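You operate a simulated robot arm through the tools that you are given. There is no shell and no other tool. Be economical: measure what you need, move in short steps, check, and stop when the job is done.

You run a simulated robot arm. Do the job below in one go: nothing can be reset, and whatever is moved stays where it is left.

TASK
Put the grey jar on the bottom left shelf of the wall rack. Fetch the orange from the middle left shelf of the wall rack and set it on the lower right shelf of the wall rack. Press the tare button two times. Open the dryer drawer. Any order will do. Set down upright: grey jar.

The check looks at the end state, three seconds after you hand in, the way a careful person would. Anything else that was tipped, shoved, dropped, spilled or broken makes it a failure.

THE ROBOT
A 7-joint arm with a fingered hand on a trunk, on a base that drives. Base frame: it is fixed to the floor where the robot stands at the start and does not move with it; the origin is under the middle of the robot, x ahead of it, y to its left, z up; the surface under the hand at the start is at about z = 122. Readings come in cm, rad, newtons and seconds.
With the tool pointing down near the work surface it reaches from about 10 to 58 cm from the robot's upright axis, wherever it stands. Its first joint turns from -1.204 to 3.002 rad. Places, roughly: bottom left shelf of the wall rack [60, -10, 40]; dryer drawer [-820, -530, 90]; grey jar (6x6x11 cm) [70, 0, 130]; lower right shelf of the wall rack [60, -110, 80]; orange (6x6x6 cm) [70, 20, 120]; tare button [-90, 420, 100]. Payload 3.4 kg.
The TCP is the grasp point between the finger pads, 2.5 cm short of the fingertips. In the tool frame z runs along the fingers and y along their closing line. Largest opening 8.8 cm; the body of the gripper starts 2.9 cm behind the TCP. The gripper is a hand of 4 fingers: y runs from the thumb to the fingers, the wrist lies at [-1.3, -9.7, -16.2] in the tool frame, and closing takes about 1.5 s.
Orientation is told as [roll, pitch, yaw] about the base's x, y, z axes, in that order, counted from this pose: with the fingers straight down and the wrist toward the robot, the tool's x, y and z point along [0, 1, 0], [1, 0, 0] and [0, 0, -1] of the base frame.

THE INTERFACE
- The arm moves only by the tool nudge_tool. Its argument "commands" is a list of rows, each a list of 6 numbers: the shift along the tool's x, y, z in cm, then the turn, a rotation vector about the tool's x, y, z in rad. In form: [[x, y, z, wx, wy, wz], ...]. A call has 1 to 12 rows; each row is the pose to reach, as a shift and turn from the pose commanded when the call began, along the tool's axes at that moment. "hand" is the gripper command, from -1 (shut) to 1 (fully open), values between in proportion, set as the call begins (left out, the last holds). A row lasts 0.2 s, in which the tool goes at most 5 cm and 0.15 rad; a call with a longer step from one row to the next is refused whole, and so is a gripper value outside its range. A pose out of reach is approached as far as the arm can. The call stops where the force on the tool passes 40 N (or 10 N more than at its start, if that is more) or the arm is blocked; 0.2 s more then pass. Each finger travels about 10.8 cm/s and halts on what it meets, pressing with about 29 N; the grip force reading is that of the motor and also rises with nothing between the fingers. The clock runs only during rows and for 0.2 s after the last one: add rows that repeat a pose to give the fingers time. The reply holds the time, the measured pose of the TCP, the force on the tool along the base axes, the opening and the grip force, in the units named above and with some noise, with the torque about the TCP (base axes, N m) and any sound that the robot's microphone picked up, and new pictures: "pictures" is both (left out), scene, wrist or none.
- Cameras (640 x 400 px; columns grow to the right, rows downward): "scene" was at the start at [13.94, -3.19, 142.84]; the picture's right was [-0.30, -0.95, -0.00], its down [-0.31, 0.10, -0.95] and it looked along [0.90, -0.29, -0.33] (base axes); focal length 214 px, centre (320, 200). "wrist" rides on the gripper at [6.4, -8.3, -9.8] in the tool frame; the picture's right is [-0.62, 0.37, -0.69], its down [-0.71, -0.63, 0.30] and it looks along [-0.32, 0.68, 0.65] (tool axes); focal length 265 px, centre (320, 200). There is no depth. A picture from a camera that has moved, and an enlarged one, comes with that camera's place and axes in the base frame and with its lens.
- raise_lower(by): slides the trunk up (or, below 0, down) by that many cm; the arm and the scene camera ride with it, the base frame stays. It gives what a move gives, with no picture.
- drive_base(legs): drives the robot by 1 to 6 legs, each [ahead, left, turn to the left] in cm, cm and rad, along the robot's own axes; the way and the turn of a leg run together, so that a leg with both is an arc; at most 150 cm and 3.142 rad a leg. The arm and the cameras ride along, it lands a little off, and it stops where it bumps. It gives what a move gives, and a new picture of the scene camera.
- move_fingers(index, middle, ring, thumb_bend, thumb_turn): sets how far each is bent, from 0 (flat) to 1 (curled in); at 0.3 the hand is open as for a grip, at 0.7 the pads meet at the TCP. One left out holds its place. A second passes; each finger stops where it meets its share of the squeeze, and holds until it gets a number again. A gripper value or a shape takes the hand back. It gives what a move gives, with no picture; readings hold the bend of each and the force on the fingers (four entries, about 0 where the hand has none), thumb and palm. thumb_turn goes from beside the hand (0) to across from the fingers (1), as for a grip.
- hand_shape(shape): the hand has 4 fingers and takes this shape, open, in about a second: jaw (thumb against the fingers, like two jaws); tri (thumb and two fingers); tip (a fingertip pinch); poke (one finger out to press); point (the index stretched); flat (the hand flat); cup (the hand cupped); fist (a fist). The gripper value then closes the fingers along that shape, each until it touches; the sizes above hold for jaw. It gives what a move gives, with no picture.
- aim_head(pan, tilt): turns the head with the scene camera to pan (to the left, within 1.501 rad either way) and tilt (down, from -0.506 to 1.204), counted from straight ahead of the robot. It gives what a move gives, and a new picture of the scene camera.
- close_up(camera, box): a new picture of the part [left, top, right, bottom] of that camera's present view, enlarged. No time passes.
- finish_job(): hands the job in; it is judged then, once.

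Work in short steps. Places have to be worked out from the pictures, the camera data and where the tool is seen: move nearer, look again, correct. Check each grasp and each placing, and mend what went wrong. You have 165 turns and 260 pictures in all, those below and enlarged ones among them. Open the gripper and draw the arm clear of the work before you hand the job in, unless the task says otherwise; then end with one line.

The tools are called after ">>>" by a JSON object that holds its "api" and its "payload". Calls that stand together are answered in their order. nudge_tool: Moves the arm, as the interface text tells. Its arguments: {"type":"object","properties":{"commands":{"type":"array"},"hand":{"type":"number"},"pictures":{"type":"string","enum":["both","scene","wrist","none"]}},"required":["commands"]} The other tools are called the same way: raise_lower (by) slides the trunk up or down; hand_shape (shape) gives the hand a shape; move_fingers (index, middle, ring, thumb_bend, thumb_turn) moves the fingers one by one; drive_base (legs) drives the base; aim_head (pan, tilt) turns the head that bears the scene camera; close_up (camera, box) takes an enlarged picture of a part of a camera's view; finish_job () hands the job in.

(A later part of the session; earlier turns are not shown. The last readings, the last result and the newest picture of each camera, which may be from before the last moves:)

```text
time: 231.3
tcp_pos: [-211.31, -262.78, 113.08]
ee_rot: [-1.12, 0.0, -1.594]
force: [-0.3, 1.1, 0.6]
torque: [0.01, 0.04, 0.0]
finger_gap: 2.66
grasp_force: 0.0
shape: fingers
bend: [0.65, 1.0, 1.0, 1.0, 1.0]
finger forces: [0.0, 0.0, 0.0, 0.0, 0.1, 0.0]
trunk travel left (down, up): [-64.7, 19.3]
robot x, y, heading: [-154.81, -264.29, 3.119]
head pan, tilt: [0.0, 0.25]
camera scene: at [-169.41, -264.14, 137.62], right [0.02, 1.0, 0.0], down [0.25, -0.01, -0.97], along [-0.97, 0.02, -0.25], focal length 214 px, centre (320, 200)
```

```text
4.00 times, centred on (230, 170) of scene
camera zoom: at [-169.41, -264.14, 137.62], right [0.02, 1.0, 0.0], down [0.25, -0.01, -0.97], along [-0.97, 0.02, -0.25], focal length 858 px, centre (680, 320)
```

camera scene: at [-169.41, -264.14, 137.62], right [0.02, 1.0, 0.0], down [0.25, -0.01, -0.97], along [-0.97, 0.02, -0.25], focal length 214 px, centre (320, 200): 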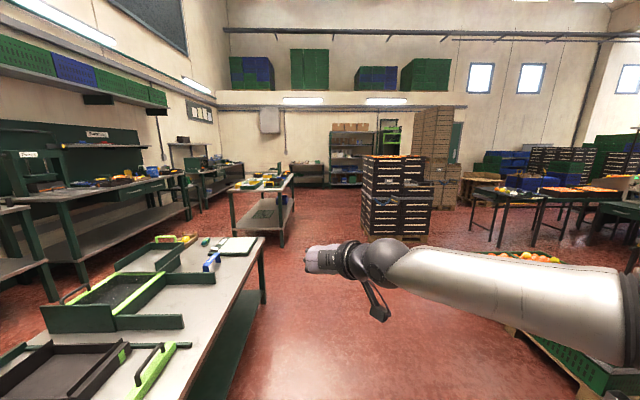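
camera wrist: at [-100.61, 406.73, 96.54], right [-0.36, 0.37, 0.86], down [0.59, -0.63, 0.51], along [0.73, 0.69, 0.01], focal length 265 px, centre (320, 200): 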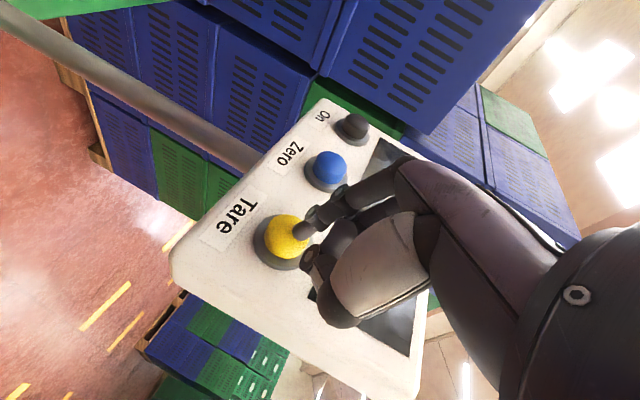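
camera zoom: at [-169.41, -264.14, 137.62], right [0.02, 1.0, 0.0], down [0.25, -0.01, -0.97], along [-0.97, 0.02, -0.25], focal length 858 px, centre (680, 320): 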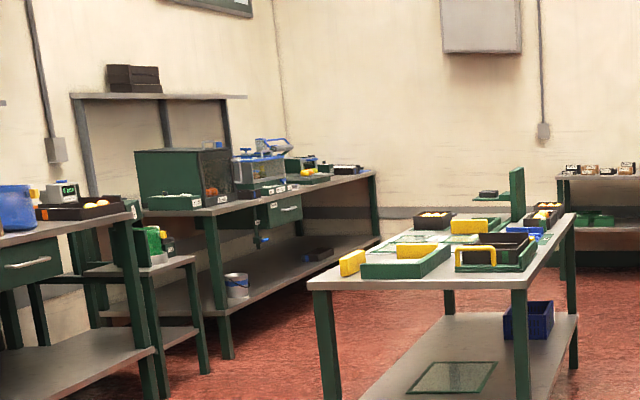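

The dryer must be on or under the corner bench beyond the second table. I drive west along y≈-260.

>>> {"api": "drive_base", "payload": {"legs": [[150, 0, 0.02], [150, 0, 0]]}}

>>> {"api": "aim_head", "payload": {"pan": 0.4, "tilt": 0.25}}

```text
time: 245.9
tcp_pos: [-512.87, -261.13, 113.02]
ee_rot: [-1.121, -0.001, -1.558]
force: [-0.2, -0.1, 0.4]
torque: [-0.02, 0.02, -0.06]
finger_gap: 2.68
grasp_force: 0.1
shape: fingers
bend: [0.65, 1.0, 1.0, 1.0, 1.0]
finger forces: [0.0, 0.0, 0.1, 0.1, 0.0, 0.1]
trunk travel left (down, up): [-64.7, 19.3]
robot x, y, heading: [-456.48, -260.4, -3.125]
head pan, tilt: [0.0, 0.25]
camera scene: at [-471.16, -261.13, 137.61], right [-0.01, 1.0, 0.0], down [0.25, 0.0, -0.97], along [-0.97, -0.01, -0.25], focal length 214 px, centre (320, 200)
```

scene: 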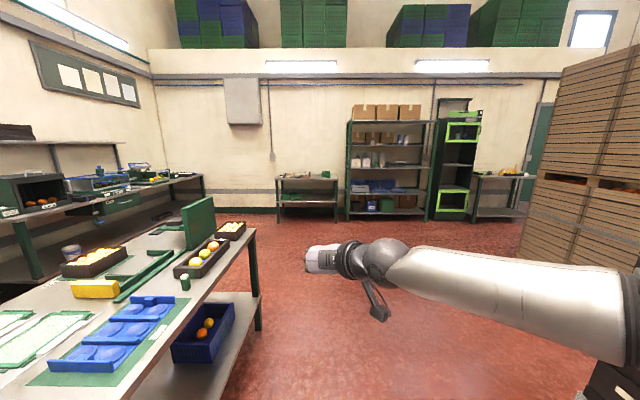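

```text
time: 246.8
tcp_pos: [-512.93, -261.18, 113.05]
ee_rot: [-1.121, 0.001, -1.557]
force: [0.4, -0.3, 0.0]
torque: [0.02, 0.01, -0.03]
finger_gap: 2.67
grasp_force: 0.1
shape: fingers
bend: [0.65, 1.0, 1.0, 1.0, 1.0]
finger forces: [0.1, 0.0, 0.0, 0.0, 0.0, 0.0]
trunk travel left (down, up): [-64.7, 19.3]
robot x, y, heading: [-457.01, -260.35, -3.127]
head pan, tilt: [0.4, 0.25]
camera scene: at [-470.37, -264.74, 137.62], right [-0.4, 0.92, 0.0], down [0.23, 0.1, -0.97], along [-0.89, -0.39, -0.25], focal length 214 px, centre (320, 200)
```

scene: 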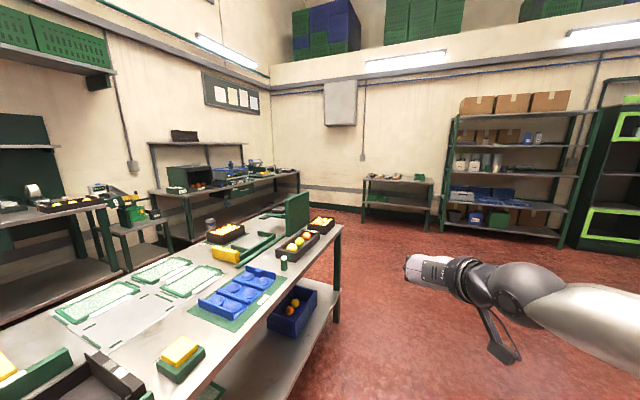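

I zoom on the corner bench.

>>> {"api": "close_up", "payload": {"camera": "scene", "box": [145, 130, 305, 230]}}

```text
4.00 times, centred on (225, 180) of scene
camera zoom: at [-470.37, -264.74, 137.62], right [-0.4, 0.92, 0.0], down [0.23, 0.1, -0.97], along [-0.89, -0.39, -0.25], focal length 858 px, centre (700, 280)
```

zoom: 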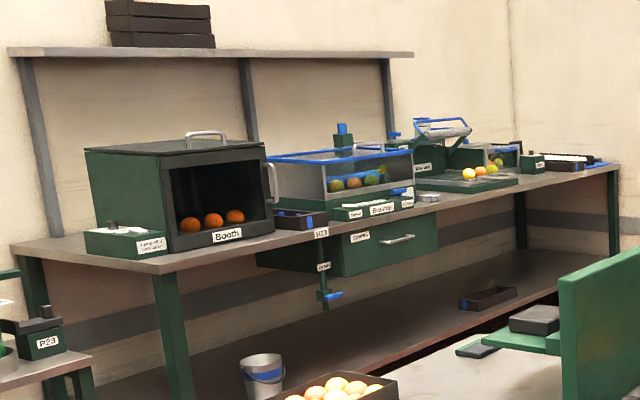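

I get nearer: drive on to about x=-690 and turn to face the bench.

>>> {"api": "drive_base", "payload": {"legs": [[150, 0, 0], [95, 0, 0], [0, 0, 1.2]]}}

>>> {"api": "aim_head", "payload": {"pan": 0.0, "tilt": 0.25}}

```text
time: 261.9
tcp_pos: [-725.85, -316.56, 113.07]
ee_rot: [-1.12, 0.002, -0.349]
force: [-0.1, -0.1, 0.5]
torque: [0.01, 0.0, 0.01]
finger_gap: 2.69
grasp_force: 0.1
shape: fingers
bend: [0.65, 1.0, 1.0, 1.0, 1.0]
finger forces: [0.0, 0.0, 0.0, 0.1, 0.0, 0.0]
trunk travel left (down, up): [-64.7, 19.3]
robot x, y, heading: [-706.84, -263.67, -1.917]
head pan, tilt: [0.4, 0.25]
camera scene: at [-707.76, -278.16, 137.62], right [-1.0, -0.05, 0.0], down [-0.01, 0.25, -0.97], along [0.05, -0.97, -0.25], focal length 214 px, centre (320, 200)
```

scene: 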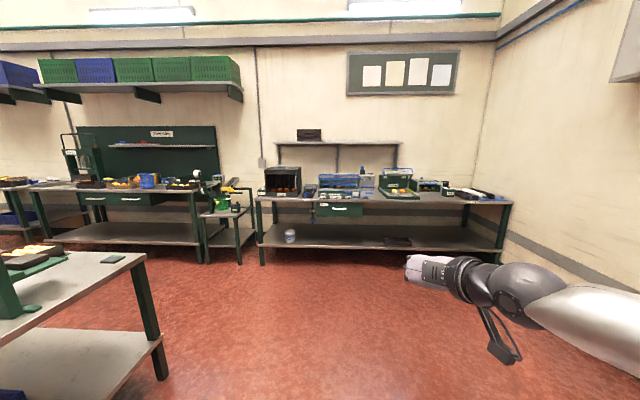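

```text
time: 262.8
tcp_pos: [-725.8, -316.37, 113.05]
ee_rot: [-1.121, 0.0, -0.349]
force: [0.1, -0.1, 0.5]
torque: [0.03, 0.01, 0.04]
finger_gap: 2.67
grasp_force: 0.1
shape: fingers
bend: [0.65, 1.0, 1.0, 1.0, 1.0]
finger forces: [0.0, 0.0, 0.0, 0.0, 0.0, 0.0]
trunk travel left (down, up): [-64.7, 19.3]
robot x, y, heading: [-706.45, -263.58, -1.922]
head pan, tilt: [0.0, 0.25]
camera scene: at [-711.42, -277.61, 137.62], right [-0.94, 0.34, 0.0], down [0.08, 0.23, -0.97], along [-0.33, -0.91, -0.25], focal length 214 px, centre (320, 200)
```

scene: 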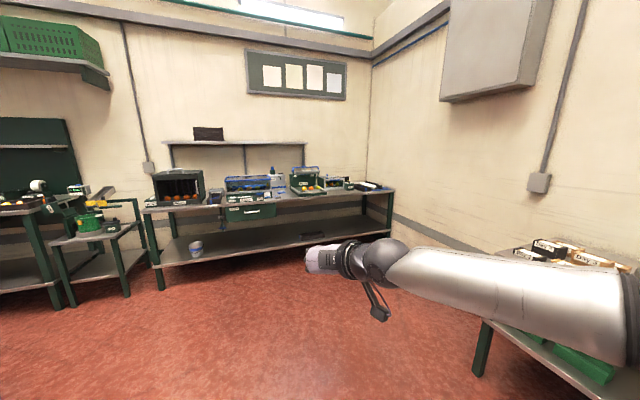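

>>> {"api": "close_up", "payload": {"camera": "scene", "box": [210, 160, 310, 222]}}

>>> {"api": "close_up", "payload": {"camera": "scene", "box": [280, 150, 400, 225]}}

```text
6.40 times, centred on (260, 191) of scene
camera zoom: at [-711.42, -277.61, 137.62], right [-0.94, 0.34, 0.0], down [0.08, 0.23, -0.97], along [-0.33, -0.91, -0.25], focal length 1373 px, centre (704, 258)
```

zoom: 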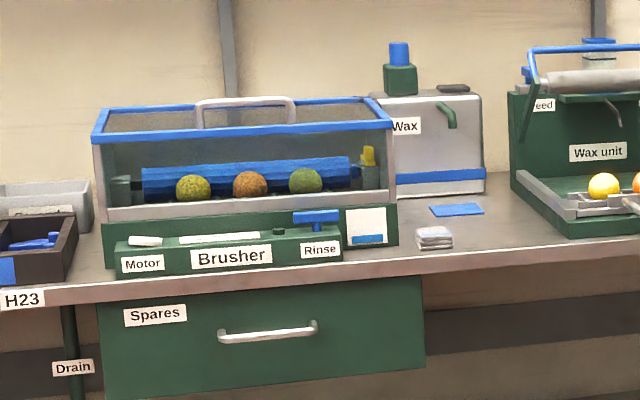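

```text
5.33 times, centred on (340, 188) of scene
camera zoom: at [-711.42, -277.61, 137.62], right [-0.94, 0.34, 0.0], down [0.08, 0.23, -0.97], along [-0.33, -0.91, -0.25], focal length 1144 px, centre (213, 267)
```

zoom: 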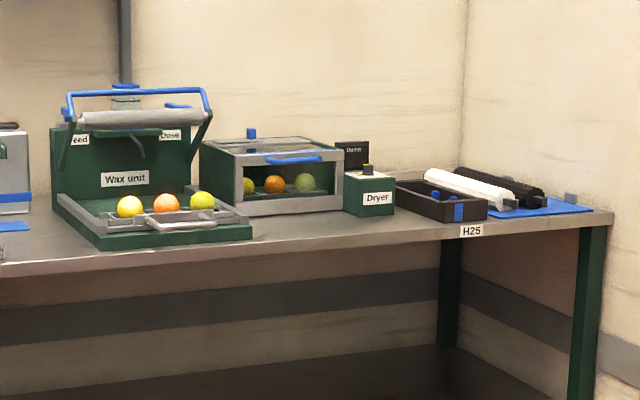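

The dryer is the green box with a glass front and a blue pull handle, near H25. I straighten to face -y and move closer.

>>> {"api": "drive_base", "payload": {"legs": [[0, 0, 0.35], [125, 0, 0], [0, -95, 0]]}}

>>> {"api": "aim_head", "payload": {"pan": 0.0, "tilt": 0.45}}

```text
time: 274.6
tcp_pos: [-800.43, -443.28, 113.13]
ee_rot: [-1.121, -0.001, 0.007]
force: [-0.5, -0.1, -0.1]
torque: [0.06, -0.01, 0.04]
finger_gap: 2.64
grasp_force: 0.0
shape: fingers
bend: [0.65, 1.0, 1.0, 1.0, 1.0]
finger forces: [0.0, 0.0, 0.1, 0.1, 0.1, 0.0]
trunk travel left (down, up): [-64.7, 19.3]
robot x, y, heading: [-800.55, -387.2, -1.568]
head pan, tilt: [0.0, 0.25]
camera scene: at [-800.45, -401.95, 137.62], right [-1.0, 0.0, 0.0], down [0.0, 0.25, -0.97], along [0.0, -0.97, -0.25], focal length 214 px, centre (320, 200)
```

scene: 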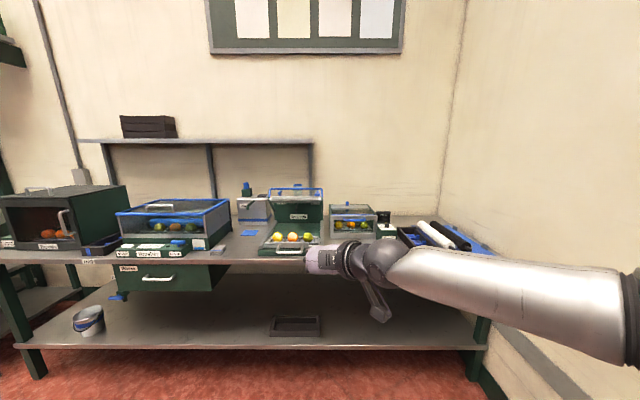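

```text
time: 275.4
tcp_pos: [-800.44, -443.34, 113.05]
ee_rot: [-1.121, 0.001, 0.005]
force: [-0.2, 0.3, -0.3]
torque: [0.0, 0.01, 0.0]
finger_gap: 2.63
grasp_force: 0.1
shape: fingers
bend: [0.65, 1.0, 1.0, 1.0, 1.0]
finger forces: [0.1, 0.0, 0.0, 0.1, 0.0, 0.0]
trunk travel left (down, up): [-64.7, 19.3]
robot x, y, heading: [-800.62, -387.03, -1.569]
head pan, tilt: [0.0, 0.45]
camera scene: at [-800.41, -401.8, 135.76], right [-1.0, 0.0, 0.0], down [0.0, 0.43, -0.9], along [0.0, -0.9, -0.43], focal length 214 px, centre (320, 200)
```

scene: 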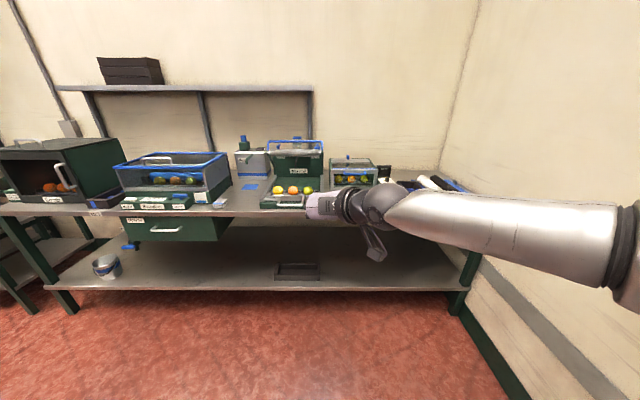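

>>> {"api": "close_up", "payload": {"camera": "scene", "box": [260, 130, 420, 230]}}

>>> {"api": "close_up", "payload": {"camera": "scene", "box": [316, 145, 396, 195]}}

```text
4.00 times, centred on (340, 180) of scene
camera zoom: at [-800.41, -401.8, 135.76], right [-1.0, 0.0, 0.0], down [0.0, 0.43, -0.9], along [0.0, -0.9, -0.43], focal length 858 px, centre (240, 280)
```

zoom: 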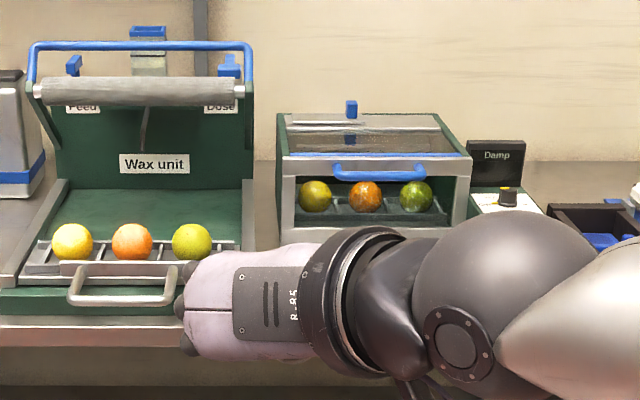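

```text
8.00 times, centred on (356, 170) of scene
camera zoom: at [-800.41, -401.8, 135.76], right [-1.0, 0.0, 0.0], down [0.0, 0.43, -0.9], along [0.0, -0.9, -0.43], focal length 1716 px, centre (32, 440)
```

zoom: 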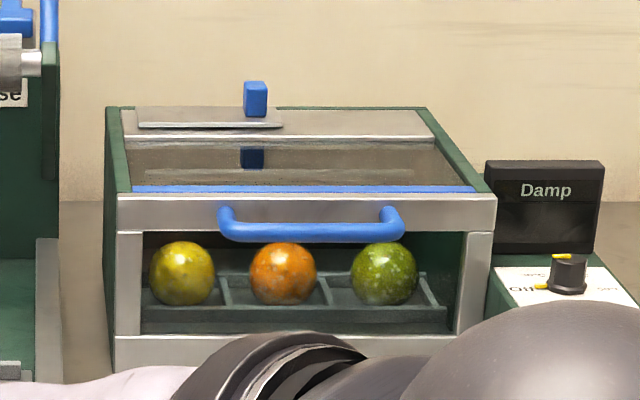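

The handle is a blue bar at about [-821.3, -524.6, 94.4], running along x, about 14 cm wide. I'll grip it from above with the fingers behind the bar, so first I set the jaw shape and turn the tool to a no-yaw pose tilted 0.35 rad forward.

>>> {"api": "hand_shape", "payload": {"shape": "jaw"}}

>>> {"api": "nudge_tool", "payload": {"commands": [[0, 0, 0, 0.05, 0.05, 0.124], [0, 0, 0, 0.1, 0.1, 0.248], [0, 0, 0, 0.15, 0.15, 0.371], [0, 0, 0, 0.2, 0.2, 0.495], [0, 0, 0, 0.25, 0.25, 0.619], [0, 0, 0, 0.3, 0.3, 0.743], [0, 0, 0, 0.351, 0.351, 0.867], [0, 0, 0, 0.401, 0.401, 0.991], [0, 0, 0, 0.451, 0.451, 1.114], [0, 0, 0, 0.501, 0.501, 1.238], [0, 0, 0, 0.551, 0.551, 1.362], [0, 0, 0, 0.601, 0.601, 1.486]], "hand": 1, "pictures": "both"}}

```text
time: 276.3
tcp_pos: [-800.39, -443.29, 113.11]
ee_rot: [-1.122, 0.001, 0.003]
force: [0.4, 0.4, 0.2]
torque: [0.02, 0.03, 0.02]
finger_gap: 8.8
grasp_force: 0.0
shape: jaw
bend: [0.3, 0.3, 0.3, 0.3, 0.98]
finger forces: [0.1, 0.0, 0.1, 0.0, 0.0, 0.0]
trunk travel left (down, up): [-64.7, 19.3]
robot x, y, heading: [-800.29, -387.17, -1.566]
head pan, tilt: [0.0, 0.45]
```

```text
time: 278.9
tcp_pos: [-800.47, -443.34, 113.04]
ee_rot: [0.002, -0.349, -1.567]
force: [0.5, 0.0, -0.6]
torque: [0.0, 0.02, 0.01]
finger_gap: 8.8
grasp_force: 0.0
shape: jaw
bend: [0.3, 0.3, 0.3, 0.3, 0.98]
finger forces: [0.0, 0.0, 0.0, 0.0, 0.0, 0.0]
out of reach, approached as far as the arm can: row 5
trunk travel left (down, up): [-64.7, 19.3]
robot x, y, heading: [-800.38, -387.4, -1.564]
head pan, tilt: [0.0, 0.45]
camera scene: at [-800.43, -401.84, 135.75], right [-1.0, 0.0, 0.0], down [0.0, 0.44, -0.9], along [0.0, -0.9, -0.44], focal length 214 px, centre (320, 200)
camera wrist: at [-794.04, -432.02, 119.44], right [-0.62, -0.11, 0.78], down [-0.72, 0.48, -0.5], along [-0.32, -0.87, -0.38], focal length 265 px, centre (320, 200)
```

scene: 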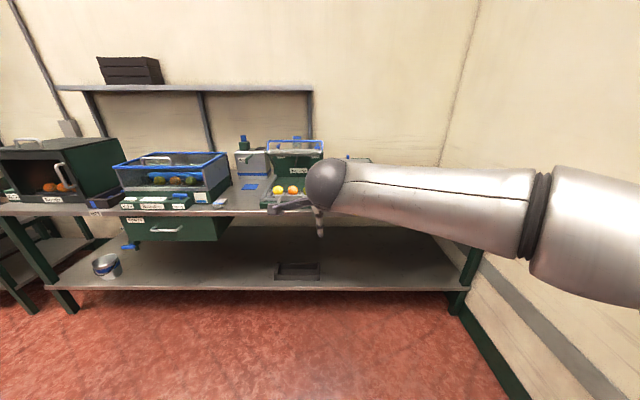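
wrist: 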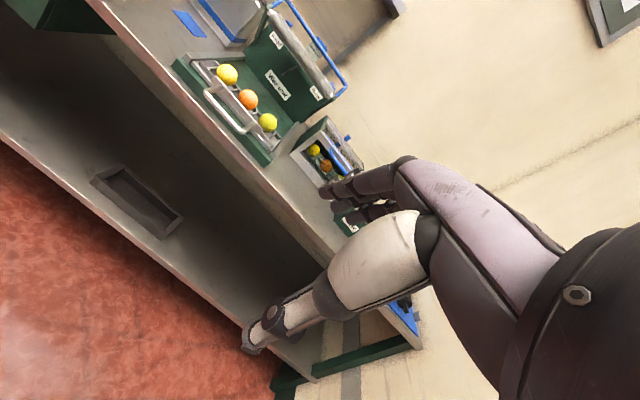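

The pose is reached. I line up with the handle and come to about 20 cm in front of it, above bench height.

>>> {"api": "drive_base", "payload": {"legs": [[0, -20, 0], [55, 0, 0]]}}

>>> {"api": "aim_head", "payload": {"pan": -0.1, "tilt": 0.6}}

>>> {"api": "close_up", "payload": {"camera": "wrist", "box": [0, 0, 640, 400]}}

```text
time: 283.2
tcp_pos: [-820.68, -498.5, 113.04]
ee_rot: [0.0, -0.352, -1.569]
force: [-0.6, 0.3, -0.2]
torque: [0.02, 0.01, -0.03]
finger_gap: 8.75
grasp_force: 0.0
shape: jaw
bend: [0.3, 0.3, 0.3, 0.3, 0.98]
finger forces: [0.0, 0.1, 0.1, 0.0, 0.1, 0.0]
trunk travel left (down, up): [-64.7, 19.3]
robot x, y, heading: [-820.73, -442.75, -1.575]
head pan, tilt: [0.0, 0.45]
camera scene: at [-820.45, -457.12, 135.74], right [-1.0, 0.0, 0.0], down [0.0, 0.44, -0.9], along [0.0, -0.9, -0.44], focal length 214 px, centre (320, 200)
```

scene: 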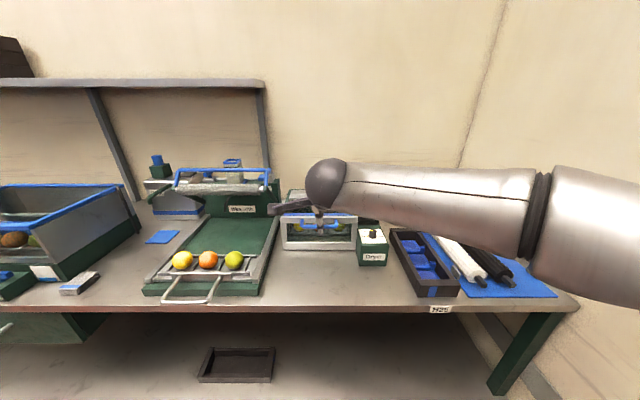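

```text
time: 283.9
tcp_pos: [-820.69, -498.6, 113.03]
ee_rot: [0.001, -0.351, -1.568]
force: [-0.2, -0.1, -0.3]
torque: [-0.03, 0.01, -0.01]
finger_gap: 8.75
grasp_force: 0.0
shape: jaw
bend: [0.3, 0.3, 0.3, 0.3, 0.98]
finger forces: [0.0, 0.0, 0.0, 0.1, 0.1, 0.0]
trunk travel left (down, up): [-64.7, 19.3]
robot x, y, heading: [-820.28, -442.78, -1.569]
head pan, tilt: [-0.099, 0.6]
camera scene: at [-821.32, -456.67, 134.4], right [-1.0, 0.1, 0.0], down [0.06, 0.56, -0.83], along [-0.08, -0.82, -0.56], focal length 214 px, centre (320, 200)
```

scene: 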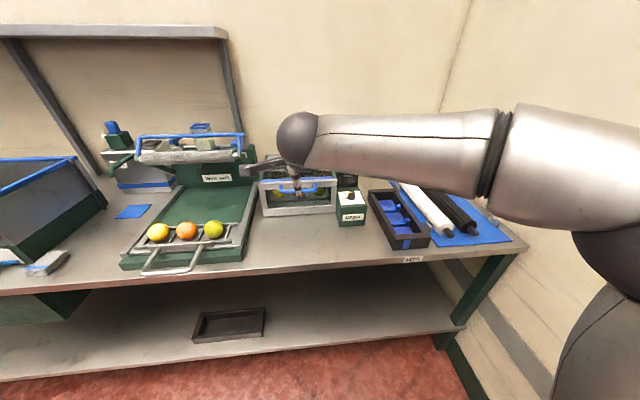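

```text
1.00 times, centred on (320, 200) of wrist (not enlarged: the box is as wide or as high as the picture)
camera zoom: at [-814.2, -487.27, 119.45], right [-0.62, -0.11, 0.78], down [-0.71, 0.49, -0.5], along [-0.32, -0.87, -0.38], focal length 265 px, centre (320, 200)
```

zoom: 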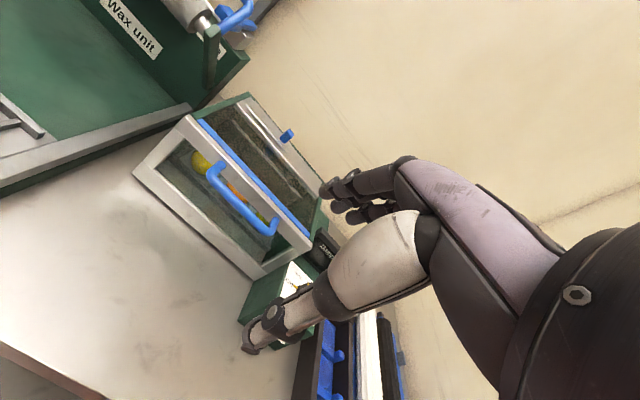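

The wrist camera sees the handle well; I zoom there to measure its position and stand-off.

>>> {"api": "close_up", "payload": {"camera": "wrist", "box": [130, 90, 330, 290]}}

>>> {"api": "close_up", "payload": {"camera": "scene", "box": [240, 150, 360, 225]}}

```text
2.00 times, centred on (230, 190) of wrist
camera zoom: at [-814.2, -487.27, 119.45], right [-0.62, -0.11, 0.78], down [-0.71, 0.49, -0.5], along [-0.32, -0.87, -0.38], focal length 531 px, centre (500, 220)
```

zoom: 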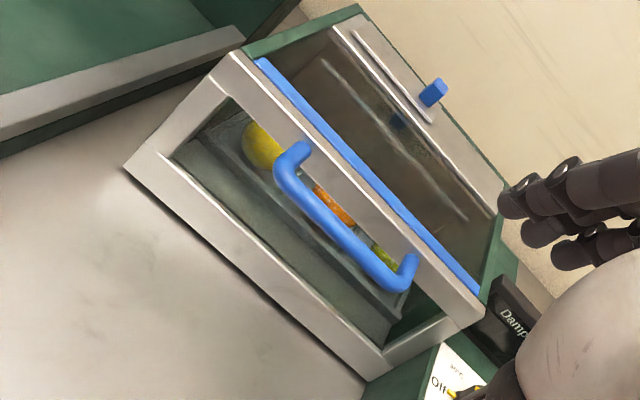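

```text
5.33 times, centred on (300, 188) of scene
camera zoom: at [-821.32, -456.67, 134.4], right [-1.0, 0.1, 0.0], down [0.06, 0.56, -0.83], along [-0.08, -0.82, -0.56], focal length 1144 px, centre (427, 267)
```

zoom: 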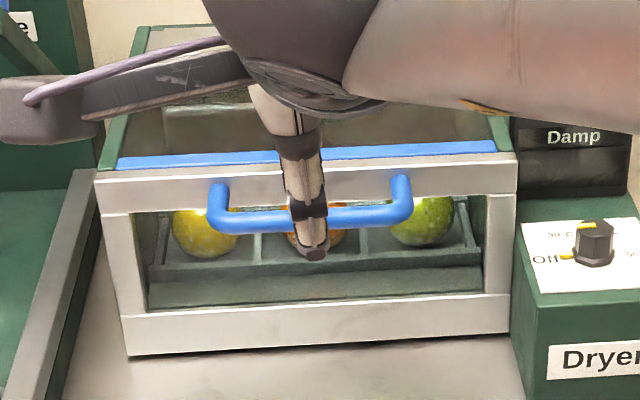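

Combining views, the bar is at about [-820, -518.5, 96] with about a 3 cm gap behind it. I narrow the hand to about 4 cm and move closer above it to measure again.

>>> {"api": "drive_base", "payload": {"legs": [[12, 0, 0]]}}

>>> {"api": "nudge_tool", "payload": {"commands": [[0, 0.6, 1.8, 0, 0, 0], [0, 1.3, 3.6, 0, 0, 0], [0, 1.3, 3.6, 0, 0, 0], [0, 1.3, 3.6, 0, 0, 0], [0, 1.3, 3.6, 0, 0, 0]], "hand": -0.09, "pictures": "both"}}

>>> {"api": "close_up", "payload": {"camera": "wrist", "box": [180, 120, 380, 245]}}

>>> {"api": "close_up", "payload": {"camera": "scene", "box": [220, 150, 380, 250]}}

```text
time: 285.2
tcp_pos: [-820.83, -510.43, 113.11]
ee_rot: [-0.001, -0.352, -1.572]
force: [-0.8, 1.1, -0.2]
torque: [-0.02, 0.04, 0.0]
finger_gap: 8.8
grasp_force: 0.0
shape: jaw
bend: [0.3, 0.3, 0.3, 0.3, 0.98]
finger forces: [0.1, 0.1, 0.0, 0.0, 0.0, 0.0]
trunk travel left (down, up): [-64.7, 19.3]
robot x, y, heading: [-820.46, -454.7, -1.566]
head pan, tilt: [-0.099, 0.6]
camera scene: at [-821.36, -468.61, 134.38], right [-0.99, 0.1, 0.0], down [0.06, 0.56, -0.82], along [-0.08, -0.82, -0.57], focal length 214 px, centre (320, 200)
```

scene: 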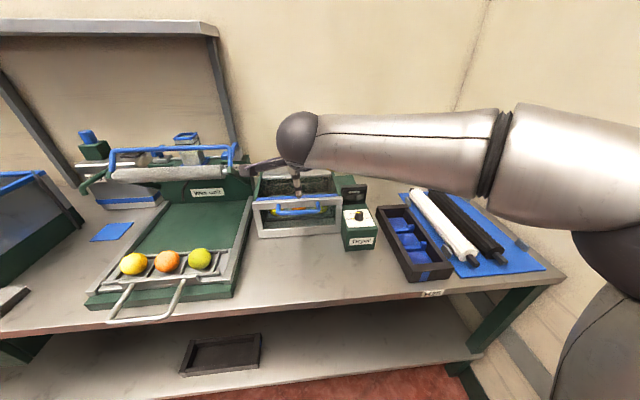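

```text
time: 286.4
tcp_pos: [-820.65, -512.85, 110.06]
ee_rot: [0.0, -0.353, -1.571]
force: [0.8, -1.1, 0.2]
torque: [-0.01, 0.01, -0.02]
finger_gap: 4.05
grasp_force: 0.0
shape: jaw
bend: [0.74, 0.46, 0.43, 0.71, 1.0]
finger forces: [0.1, 0.0, 0.0, 0.1, 0.0, 0.0]
trunk travel left (down, up): [-64.7, 19.3]
robot x, y, heading: [-820.65, -454.53, -1.573]
head pan, tilt: [-0.099, 0.6]
camera scene: at [-821.36, -468.49, 134.4], right [-0.99, 0.1, 0.0], down [0.06, 0.56, -0.83], along [-0.08, -0.82, -0.56], focal length 214 px, centre (320, 200)
camera wrist: at [-814.17, -501.55, 116.41], right [-0.62, -0.11, 0.78], down [-0.71, 0.49, -0.5], along [-0.33, -0.87, -0.38], focal length 265 px, centre (320, 200)
```

scene: 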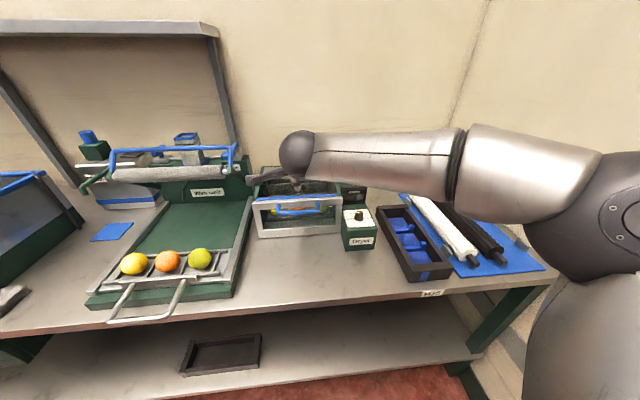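
wrist: 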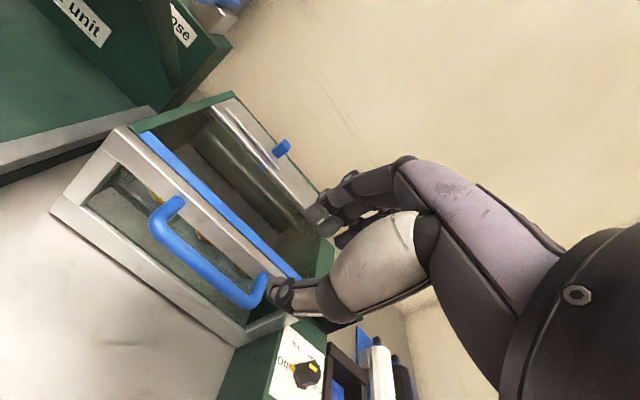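

```text
3.20 times, centred on (280, 182) of wrist
camera zoom: at [-814.17, -501.55, 116.41], right [-0.62, -0.11, 0.78], down [-0.71, 0.49, -0.5], along [-0.33, -0.87, -0.38], focal length 849 px, centre (448, 256)
```

zoom: 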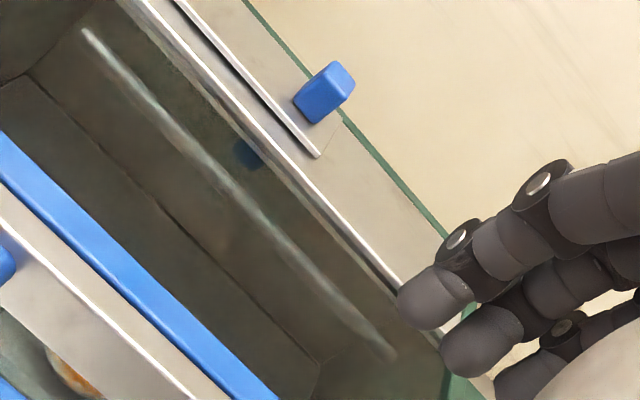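

```text
4.00 times, centred on (300, 200) of scene
camera zoom: at [-821.36, -468.49, 134.4], right [-0.99, 0.1, 0.0], down [0.06, 0.56, -0.83], along [-0.08, -0.82, -0.56], focal length 858 px, centre (400, 200)
```

zoom: 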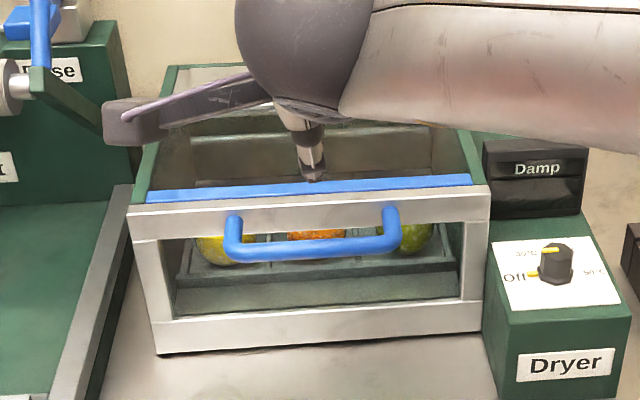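

The cameras now agree well: bar at [-819.8, -518.7, 96.1], gap behind about 3.3 cm. I move to just above it, with tips still over the frame top.

>>> {"api": "nudge_tool", "payload": {"commands": [[0.2, 0.7, 3.3, 0, 0, 0], [0.4, 1.4, 6.6, 0, 0, 0], [0.6, 2.1, 9.8, 0, 0, 0], [0.6, 2.1, 9.8, 0, 0, 0]], "pictures": "both"}}

>>> {"api": "close_up", "payload": {"camera": "wrist", "box": [180, 150, 380, 350]}}

>>> {"api": "close_up", "payload": {"camera": "scene", "box": [240, 160, 360, 235]}}

```text
time: 287.4
tcp_pos: [-820.2, -518.15, 101.49]
ee_rot: [0.0, -0.354, -1.574]
force: [0.0, 0.4, 1.1]
torque: [-0.01, 0.0, -0.02]
finger_gap: 4.06
grasp_force: 0.1
shape: jaw
bend: [0.74, 0.46, 0.43, 0.71, 1.0]
finger forces: [0.0, 0.0, 0.0, 0.0, 0.0, 0.0]
trunk travel left (down, up): [-64.7, 19.3]
robot x, y, heading: [-820.09, -454.3, -1.573]
head pan, tilt: [-0.099, 0.6]
camera scene: at [-821.37, -468.44, 134.4], right [-0.99, 0.1, 0.0], down [0.06, 0.56, -0.83], along [-0.08, -0.82, -0.56], focal length 214 px, centre (320, 200)
camera wrist: at [-813.75, -506.85, 107.86], right [-0.62, -0.11, 0.78], down [-0.71, 0.49, -0.5], along [-0.33, -0.87, -0.38], focal length 265 px, centre (320, 200)
```

scene: 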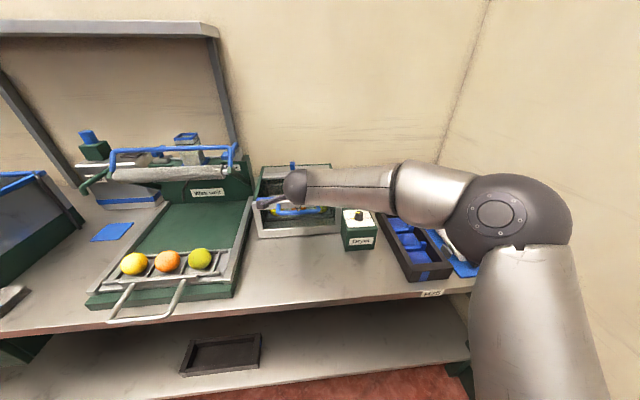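
wrist: 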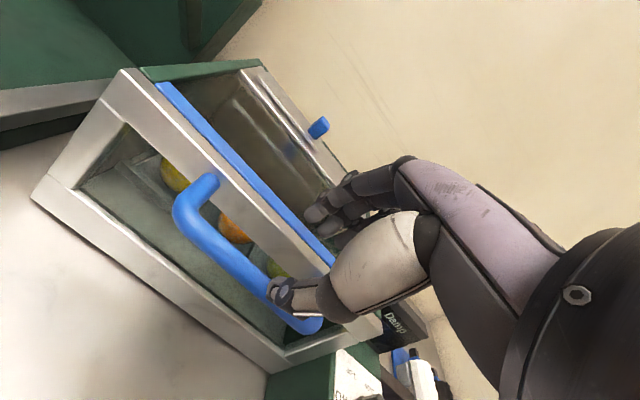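

```text
2.00 times, centred on (280, 250) of wrist
camera zoom: at [-813.75, -506.85, 107.86], right [-0.62, -0.11, 0.78], down [-0.71, 0.49, -0.5], along [-0.33, -0.87, -0.38], focal length 531 px, centre (400, 100)
```

zoom: 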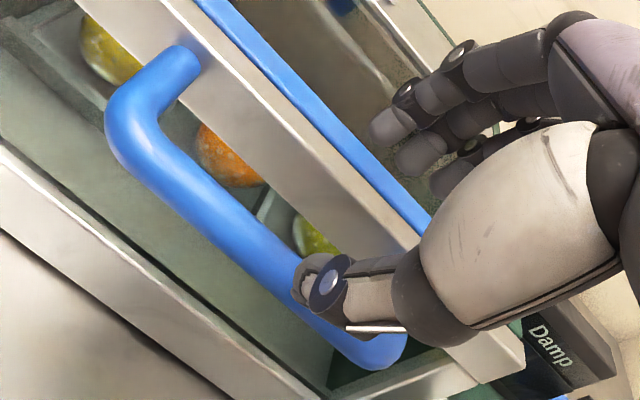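

```text
5.33 times, centred on (300, 198) of scene
camera zoom: at [-821.37, -468.44, 134.4], right [-0.99, 0.1, 0.0], down [0.06, 0.56, -0.83], along [-0.08, -0.82, -0.56], focal length 1144 px, centre (427, 213)
```

zoom: 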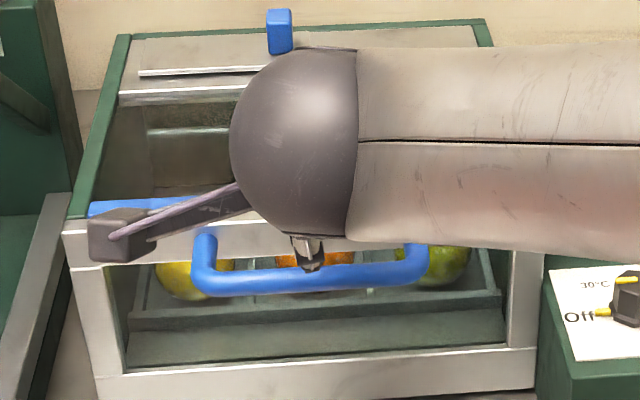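

By apparent size too, the bar is at about [-819.5, -518.3, 96.4]. I descend half way and look.

>>> {"api": "nudge_tool", "payload": {"commands": [[0.2, -0.45, 1.0, 0, 0, 0], [0.4, -0.9, 2.0, 0, 0, 0], [0.4, -0.9, 2.0, 0, 0, 0]], "pictures": "wrist"}}

>>> {"api": "close_up", "payload": {"camera": "wrist", "box": [200, 150, 360, 310]}}

>>> {"api": "close_up", "payload": {"camera": "scene", "box": [240, 160, 360, 235]}}

```text
time: 288.2
tcp_pos: [-819.69, -518.07, 99.38]
ee_rot: [0.0, -0.353, -1.571]
force: [0.9, -0.5, -0.5]
torque: [0.03, 0.01, -0.02]
finger_gap: 4.04
grasp_force: 0.0
shape: jaw
bend: [0.74, 0.46, 0.43, 0.71, 1.0]
finger forces: [0.1, 0.0, 0.0, 0.0, 0.1, 0.0]
trunk travel left (down, up): [-64.7, 19.3]
robot x, y, heading: [-821.0, -454.33, -1.574]
head pan, tilt: [-0.099, 0.6]
camera wrist: at [-813.27, -506.69, 105.71], right [-0.62, -0.11, 0.78], down [-0.71, 0.49, -0.5], along [-0.33, -0.87, -0.38], focal length 265 px, centre (320, 200)
```

wrist: 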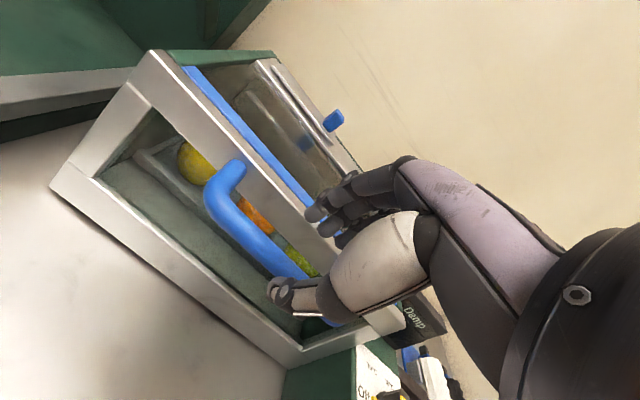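

```text
2.50 times, centred on (280, 230) of wrist
camera zoom: at [-813.27, -506.69, 105.71], right [-0.62, -0.11, 0.78], down [-0.71, 0.49, -0.5], along [-0.33, -0.87, -0.38], focal length 664 px, centre (420, 125)
```

zoom: 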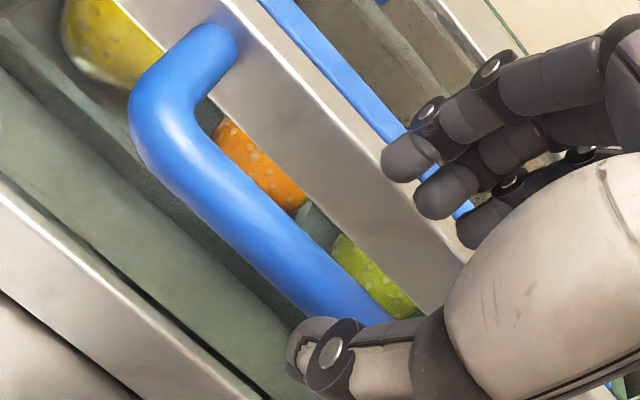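

```text
5.33 times, centred on (300, 198) of scene
camera zoom: at [-821.37, -468.5, 134.4], right [-0.99, 0.1, 0.0], down [0.06, 0.56, -0.83], along [-0.08, -0.82, -0.56], focal length 1144 px, centre (427, 213)
```

zoom: 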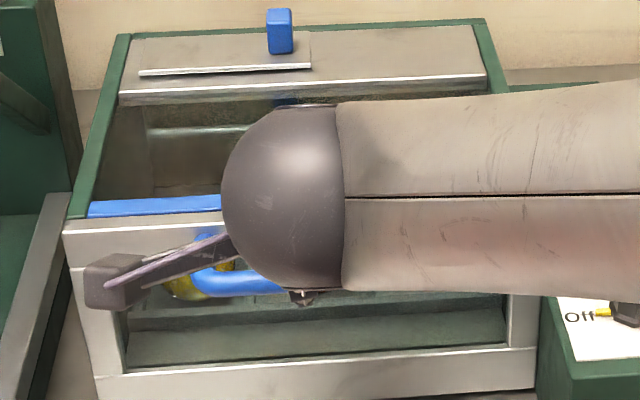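

The bar will end up between thumb and fingers, slightly close to the fingers. I descend the rest with a 0.4 cm forward shift, watching for contact.

>>> {"api": "nudge_tool", "payload": {"commands": [[0, 0.15, 0.7, 0, 0, 0], [0, -0.15, 1.5, 0, 0, 0], [0, -0.45, 2.39, 0, 0, 0], [0, -0.45, 2.39, 0, 0, 0]], "pictures": "wrist"}}

>>> {"api": "close_up", "payload": {"camera": "wrist", "box": [200, 130, 360, 290]}}

```text
time: 289.2
tcp_pos: [-819.87, -518.47, 97.04]
ee_rot: [0.0, -0.353, -1.571]
force: [-0.6, 2.2, 3.4]
torque: [-0.11, 0.05, -0.01]
finger_gap: 4.05
grasp_force: 0.1
shape: jaw
bend: [0.74, 0.46, 0.43, 0.71, 1.0]
finger forces: [0.0, 3.4, 0.0, 0.0, 0.0, 0.0]
trunk travel left (down, up): [-64.7, 19.3]
robot x, y, heading: [-820.74, -454.44, -1.577]
head pan, tilt: [-0.099, 0.6]
camera wrist: at [-813.33, -507.14, 103.51], right [-0.62, -0.1, 0.78], down [-0.71, 0.49, -0.5], along [-0.33, -0.87, -0.38], focal length 265 px, centre (320, 200)
```

wrist: 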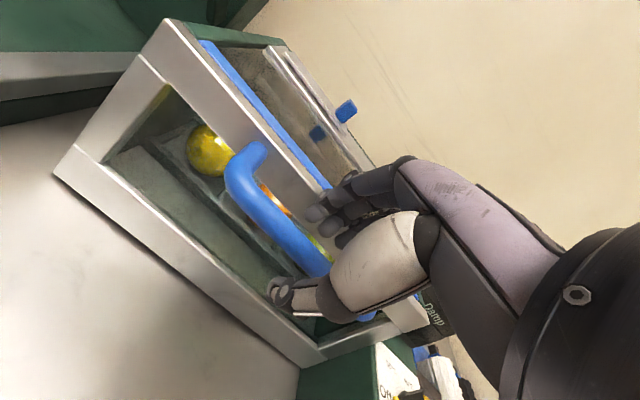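

```text
2.50 times, centred on (280, 210) of wrist
camera zoom: at [-813.33, -507.14, 103.51], right [-0.62, -0.1, 0.78], down [-0.71, 0.49, -0.5], along [-0.33, -0.87, -0.38], focal length 664 px, centre (420, 175)
```

zoom: 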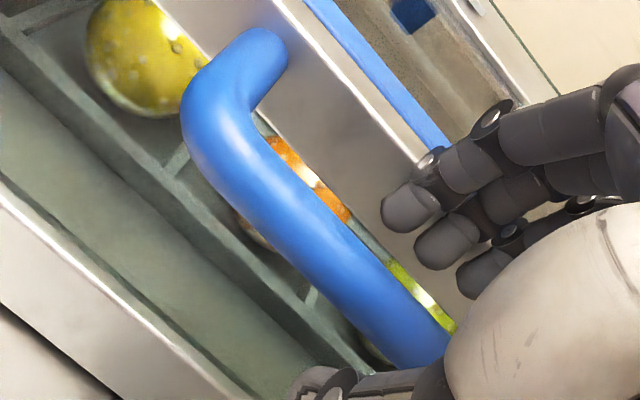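

The middle finger presses on the frame (3.4 N), and there is about 1 cm of room to the bar. I shift back 0.6 cm.

>>> {"api": "nudge_tool", "payload": {"commands": [[0, -0.3, -0.1, 0, 0, 0], [0, -0.56, -0.2, 0, 0, 0], [0, -0.56, -0.2, 0, 0, 0]], "pictures": "none"}}

>>> {"api": "close_up", "payload": {"camera": "wrist", "box": [200, 130, 360, 290]}}

```text
time: 290.0
tcp_pos: [-819.79, -517.98, 97.0]
ee_rot: [0.0, -0.353, -1.572]
force: [0.1, -0.9, 0.3]
torque: [-0.01, -0.01, -0.02]
finger_gap: 4.04
grasp_force: 0.0
shape: jaw
bend: [0.74, 0.46, 0.43, 0.71, 1.0]
finger forces: [0.0, 0.1, 0.0, 0.0, 0.0, 0.1]
trunk travel left (down, up): [-64.7, 19.3]
robot x, y, heading: [-820.4, -454.12, -1.575]
head pan, tilt: [-0.099, 0.6]
```

```text
2.50 times, centred on (280, 210) of wrist
camera zoom: at [-813.38, -506.69, 103.37], right [-0.62, -0.11, 0.78], down [-0.71, 0.49, -0.5], along [-0.33, -0.87, -0.38], focal length 664 px, centre (420, 175)
```

zoom: 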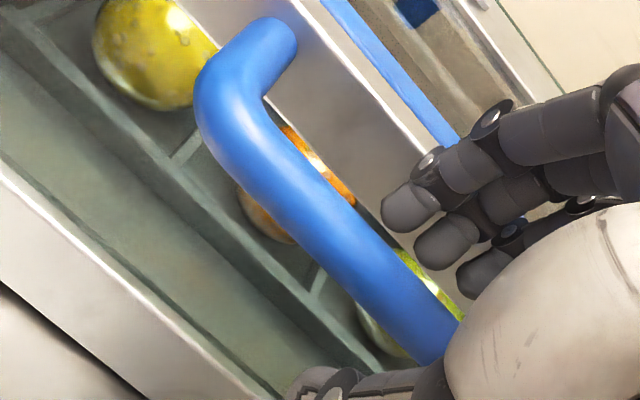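

Clear. I go 0.8 cm lower for a better hold, then close on the bar.

>>> {"api": "nudge_tool", "payload": {"commands": [[0, -0.14, 0.38, 0, 0, 0], [0, -0.27, 0.75, 0, 0, 0], [0, -0.27, 0.75, 0, 0, 0]], "pictures": "none"}}

>>> {"api": "nudge_tool", "payload": {"commands": [[0, 0, 0, 0, 0, 0], [0, 0, 0, 0, 0, 0], [0, 0, 0, 0, 0, 0], [0, 0, 0, 0, 0, 0], [0, 0, 0, 0, 0, 0], [0, 0, 0, 0, 0, 0]], "hand": -1, "pictures": "wrist"}}

>>> {"api": "close_up", "payload": {"camera": "wrist", "box": [200, 130, 360, 290]}}

```text
time: 290.8
tcp_pos: [-819.84, -517.76, 96.25]
ee_rot: [-0.001, -0.352, -1.57]
force: [-0.3, 0.4, -0.3]
torque: [-0.03, -0.03, 0.01]
finger_gap: 4.06
grasp_force: 0.1
shape: jaw
bend: [0.74, 0.46, 0.43, 0.71, 1.0]
finger forces: [0.0, 0.0, 0.0, 0.1, 0.1, 0.0]
trunk travel left (down, up): [-64.7, 19.3]
robot x, y, heading: [-820.21, -453.85, -1.572]
head pan, tilt: [-0.099, 0.6]
```

```text
time: 292.2
tcp_pos: [-819.83, -518.1, 95.92]
ee_rot: [0.0, -0.346, -1.572]
force: [-0.9, 2.0, -16.1]
torque: [0.08, -0.02, 0.08]
finger_gap: 0.22
grasp_force: 29.6
shape: jaw
bend: [0.73, 0.71, 0.65, 0.72, 1.0]
finger forces: [12.9, 5.2, 2.9, 0.0, 29.4, 0.0]
trunk travel left (down, up): [-64.7, 19.3]
robot x, y, heading: [-820.44, -454.64, -1.572]
head pan, tilt: [-0.099, 0.6]
camera wrist: at [-813.35, -506.82, 102.4], right [-0.62, -0.11, 0.78], down [-0.71, 0.49, -0.5], along [-0.33, -0.87, -0.38], focal length 265 px, centre (320, 200)
```

wrist: 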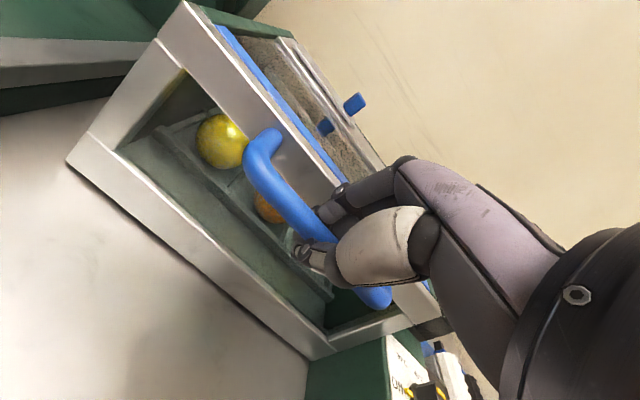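

```text
2.50 times, centred on (280, 210) of wrist
camera zoom: at [-813.35, -506.82, 102.4], right [-0.62, -0.11, 0.78], down [-0.71, 0.49, -0.5], along [-0.33, -0.87, -0.38], focal length 664 px, centre (420, 175)
```

zoom: 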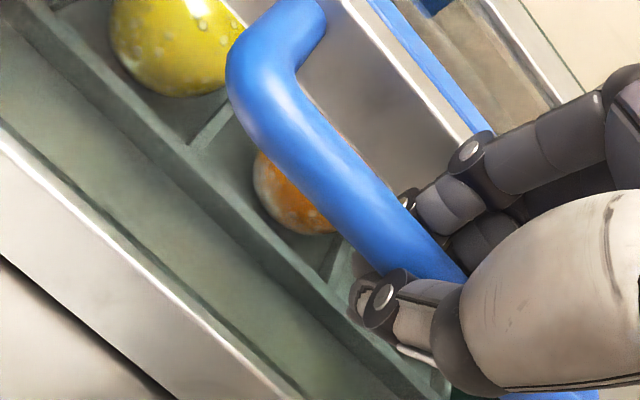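

The fingers have closed around and under the bar, a caged hold. I pull 3 cm towards the robot and lower 0.3 cm to relieve the vertical load.

>>> {"api": "nudge_tool", "payload": {"commands": [[0, -0.1, 0.28, 0, 0, 0], [0, -0.6, 0.1, 0, 0, 0], [0, -1.2, -0.1, 0, 0, 0], [0, -1.9, -0.4, 0, 0, 0], [0, -2.9, -0.75, 0, 0, 0], [0, -2.9, -0.75, 0, 0, 0]], "pictures": "wrist"}}

```text
time: 293.6
tcp_pos: [-819.79, -514.99, 95.85]
ee_rot: [0.001, -0.355, -1.572]
force: [-3.1, -0.5, -6.3]
torque: [0.02, -0.03, 0.05]
finger_gap: 0.26
grasp_force: 28.6
shape: jaw
bend: [0.73, 0.71, 0.66, 0.72, 1.0]
finger forces: [4.4, 5.0, 2.9, 0.0, 25.8, 0.1]
trunk travel left (down, up): [-64.7, 19.3]
robot x, y, heading: [-820.12, -454.37, -1.575]
head pan, tilt: [-0.099, 0.6]
camera wrist: at [-813.31, -503.75, 102.25], right [-0.62, -0.11, 0.78], down [-0.71, 0.49, -0.5], along [-0.33, -0.87, -0.38], focal length 265 px, centre (320, 200)
```

wrist: 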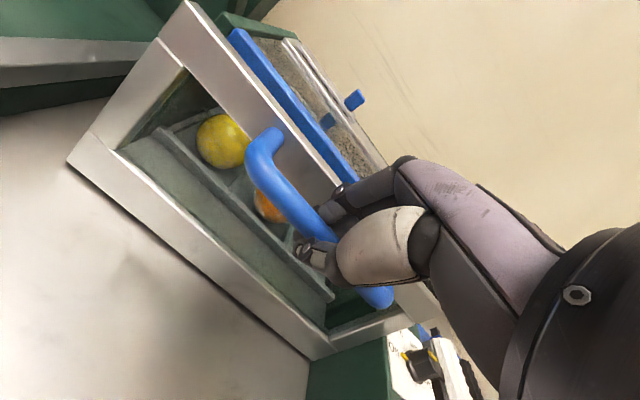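

The drawer is sliding out (its front left the lid edge). I continue pulling gently, 8 cm more.

>>> {"api": "nudge_tool", "payload": {"commands": [[0, -0.75, -0.27, 0, 0, 0], [0, -1.5, -0.55, 0, 0, 0], [0, -2.25, -0.82, 0, 0, 0], [0, -3.0, -1.1, 0, 0, 0], [0, -3.75, -1.37, 0, 0, 0], [0, -4.5, -1.64, 0, 0, 0], [0, -5.25, -1.92, 0, 0, 0], [0, -6.0, -2.19, 0, 0, 0], [0, -6.75, -2.47, 0, 0, 0], [0, -7.5, -2.74, 0, 0, 0], [0, -7.5, -2.74, 0, 0, 0]], "pictures": "both"}}

```text
time: 296.0
tcp_pos: [-819.81, -507.01, 95.87]
ee_rot: [-0.001, -0.351, -1.57]
force: [-0.7, 0.3, -10.2]
torque: [0.06, -0.02, 0.03]
finger_gap: 0.27
grasp_force: 29.6
shape: jaw
bend: [0.73, 0.71, 0.71, 0.72, 1.0]
finger forces: [4.9, 5.3, 3.4, 0.1, 27.0, 0.1]
trunk travel left (down, up): [-64.7, 19.3]
robot x, y, heading: [-820.87, -454.52, -1.577]
head pan, tilt: [-0.099, 0.6]
camera scene: at [-821.38, -468.68, 134.37], right [-0.99, 0.1, 0.0], down [0.06, 0.56, -0.82], along [-0.08, -0.82, -0.57], focal length 214 px, centre (320, 200)
camera wrist: at [-813.33, -495.73, 102.25], right [-0.62, -0.11, 0.78], down [-0.71, 0.49, -0.5], along [-0.32, -0.87, -0.38], focal length 265 px, centre (320, 200)
```

scene: 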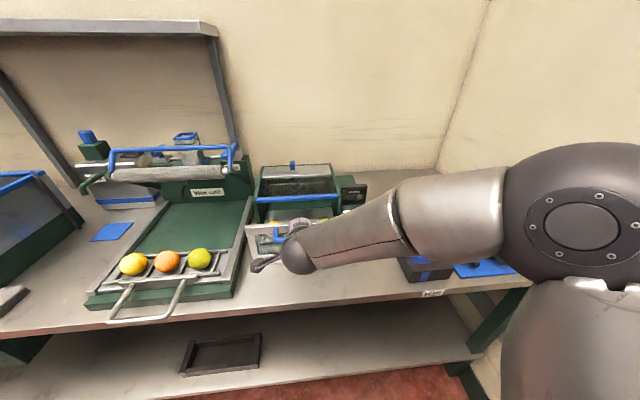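
wrist: 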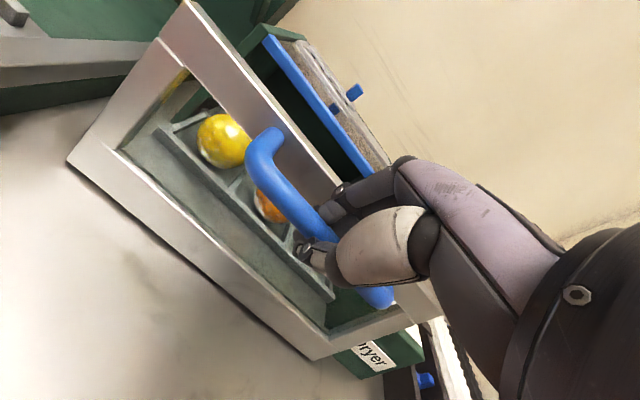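

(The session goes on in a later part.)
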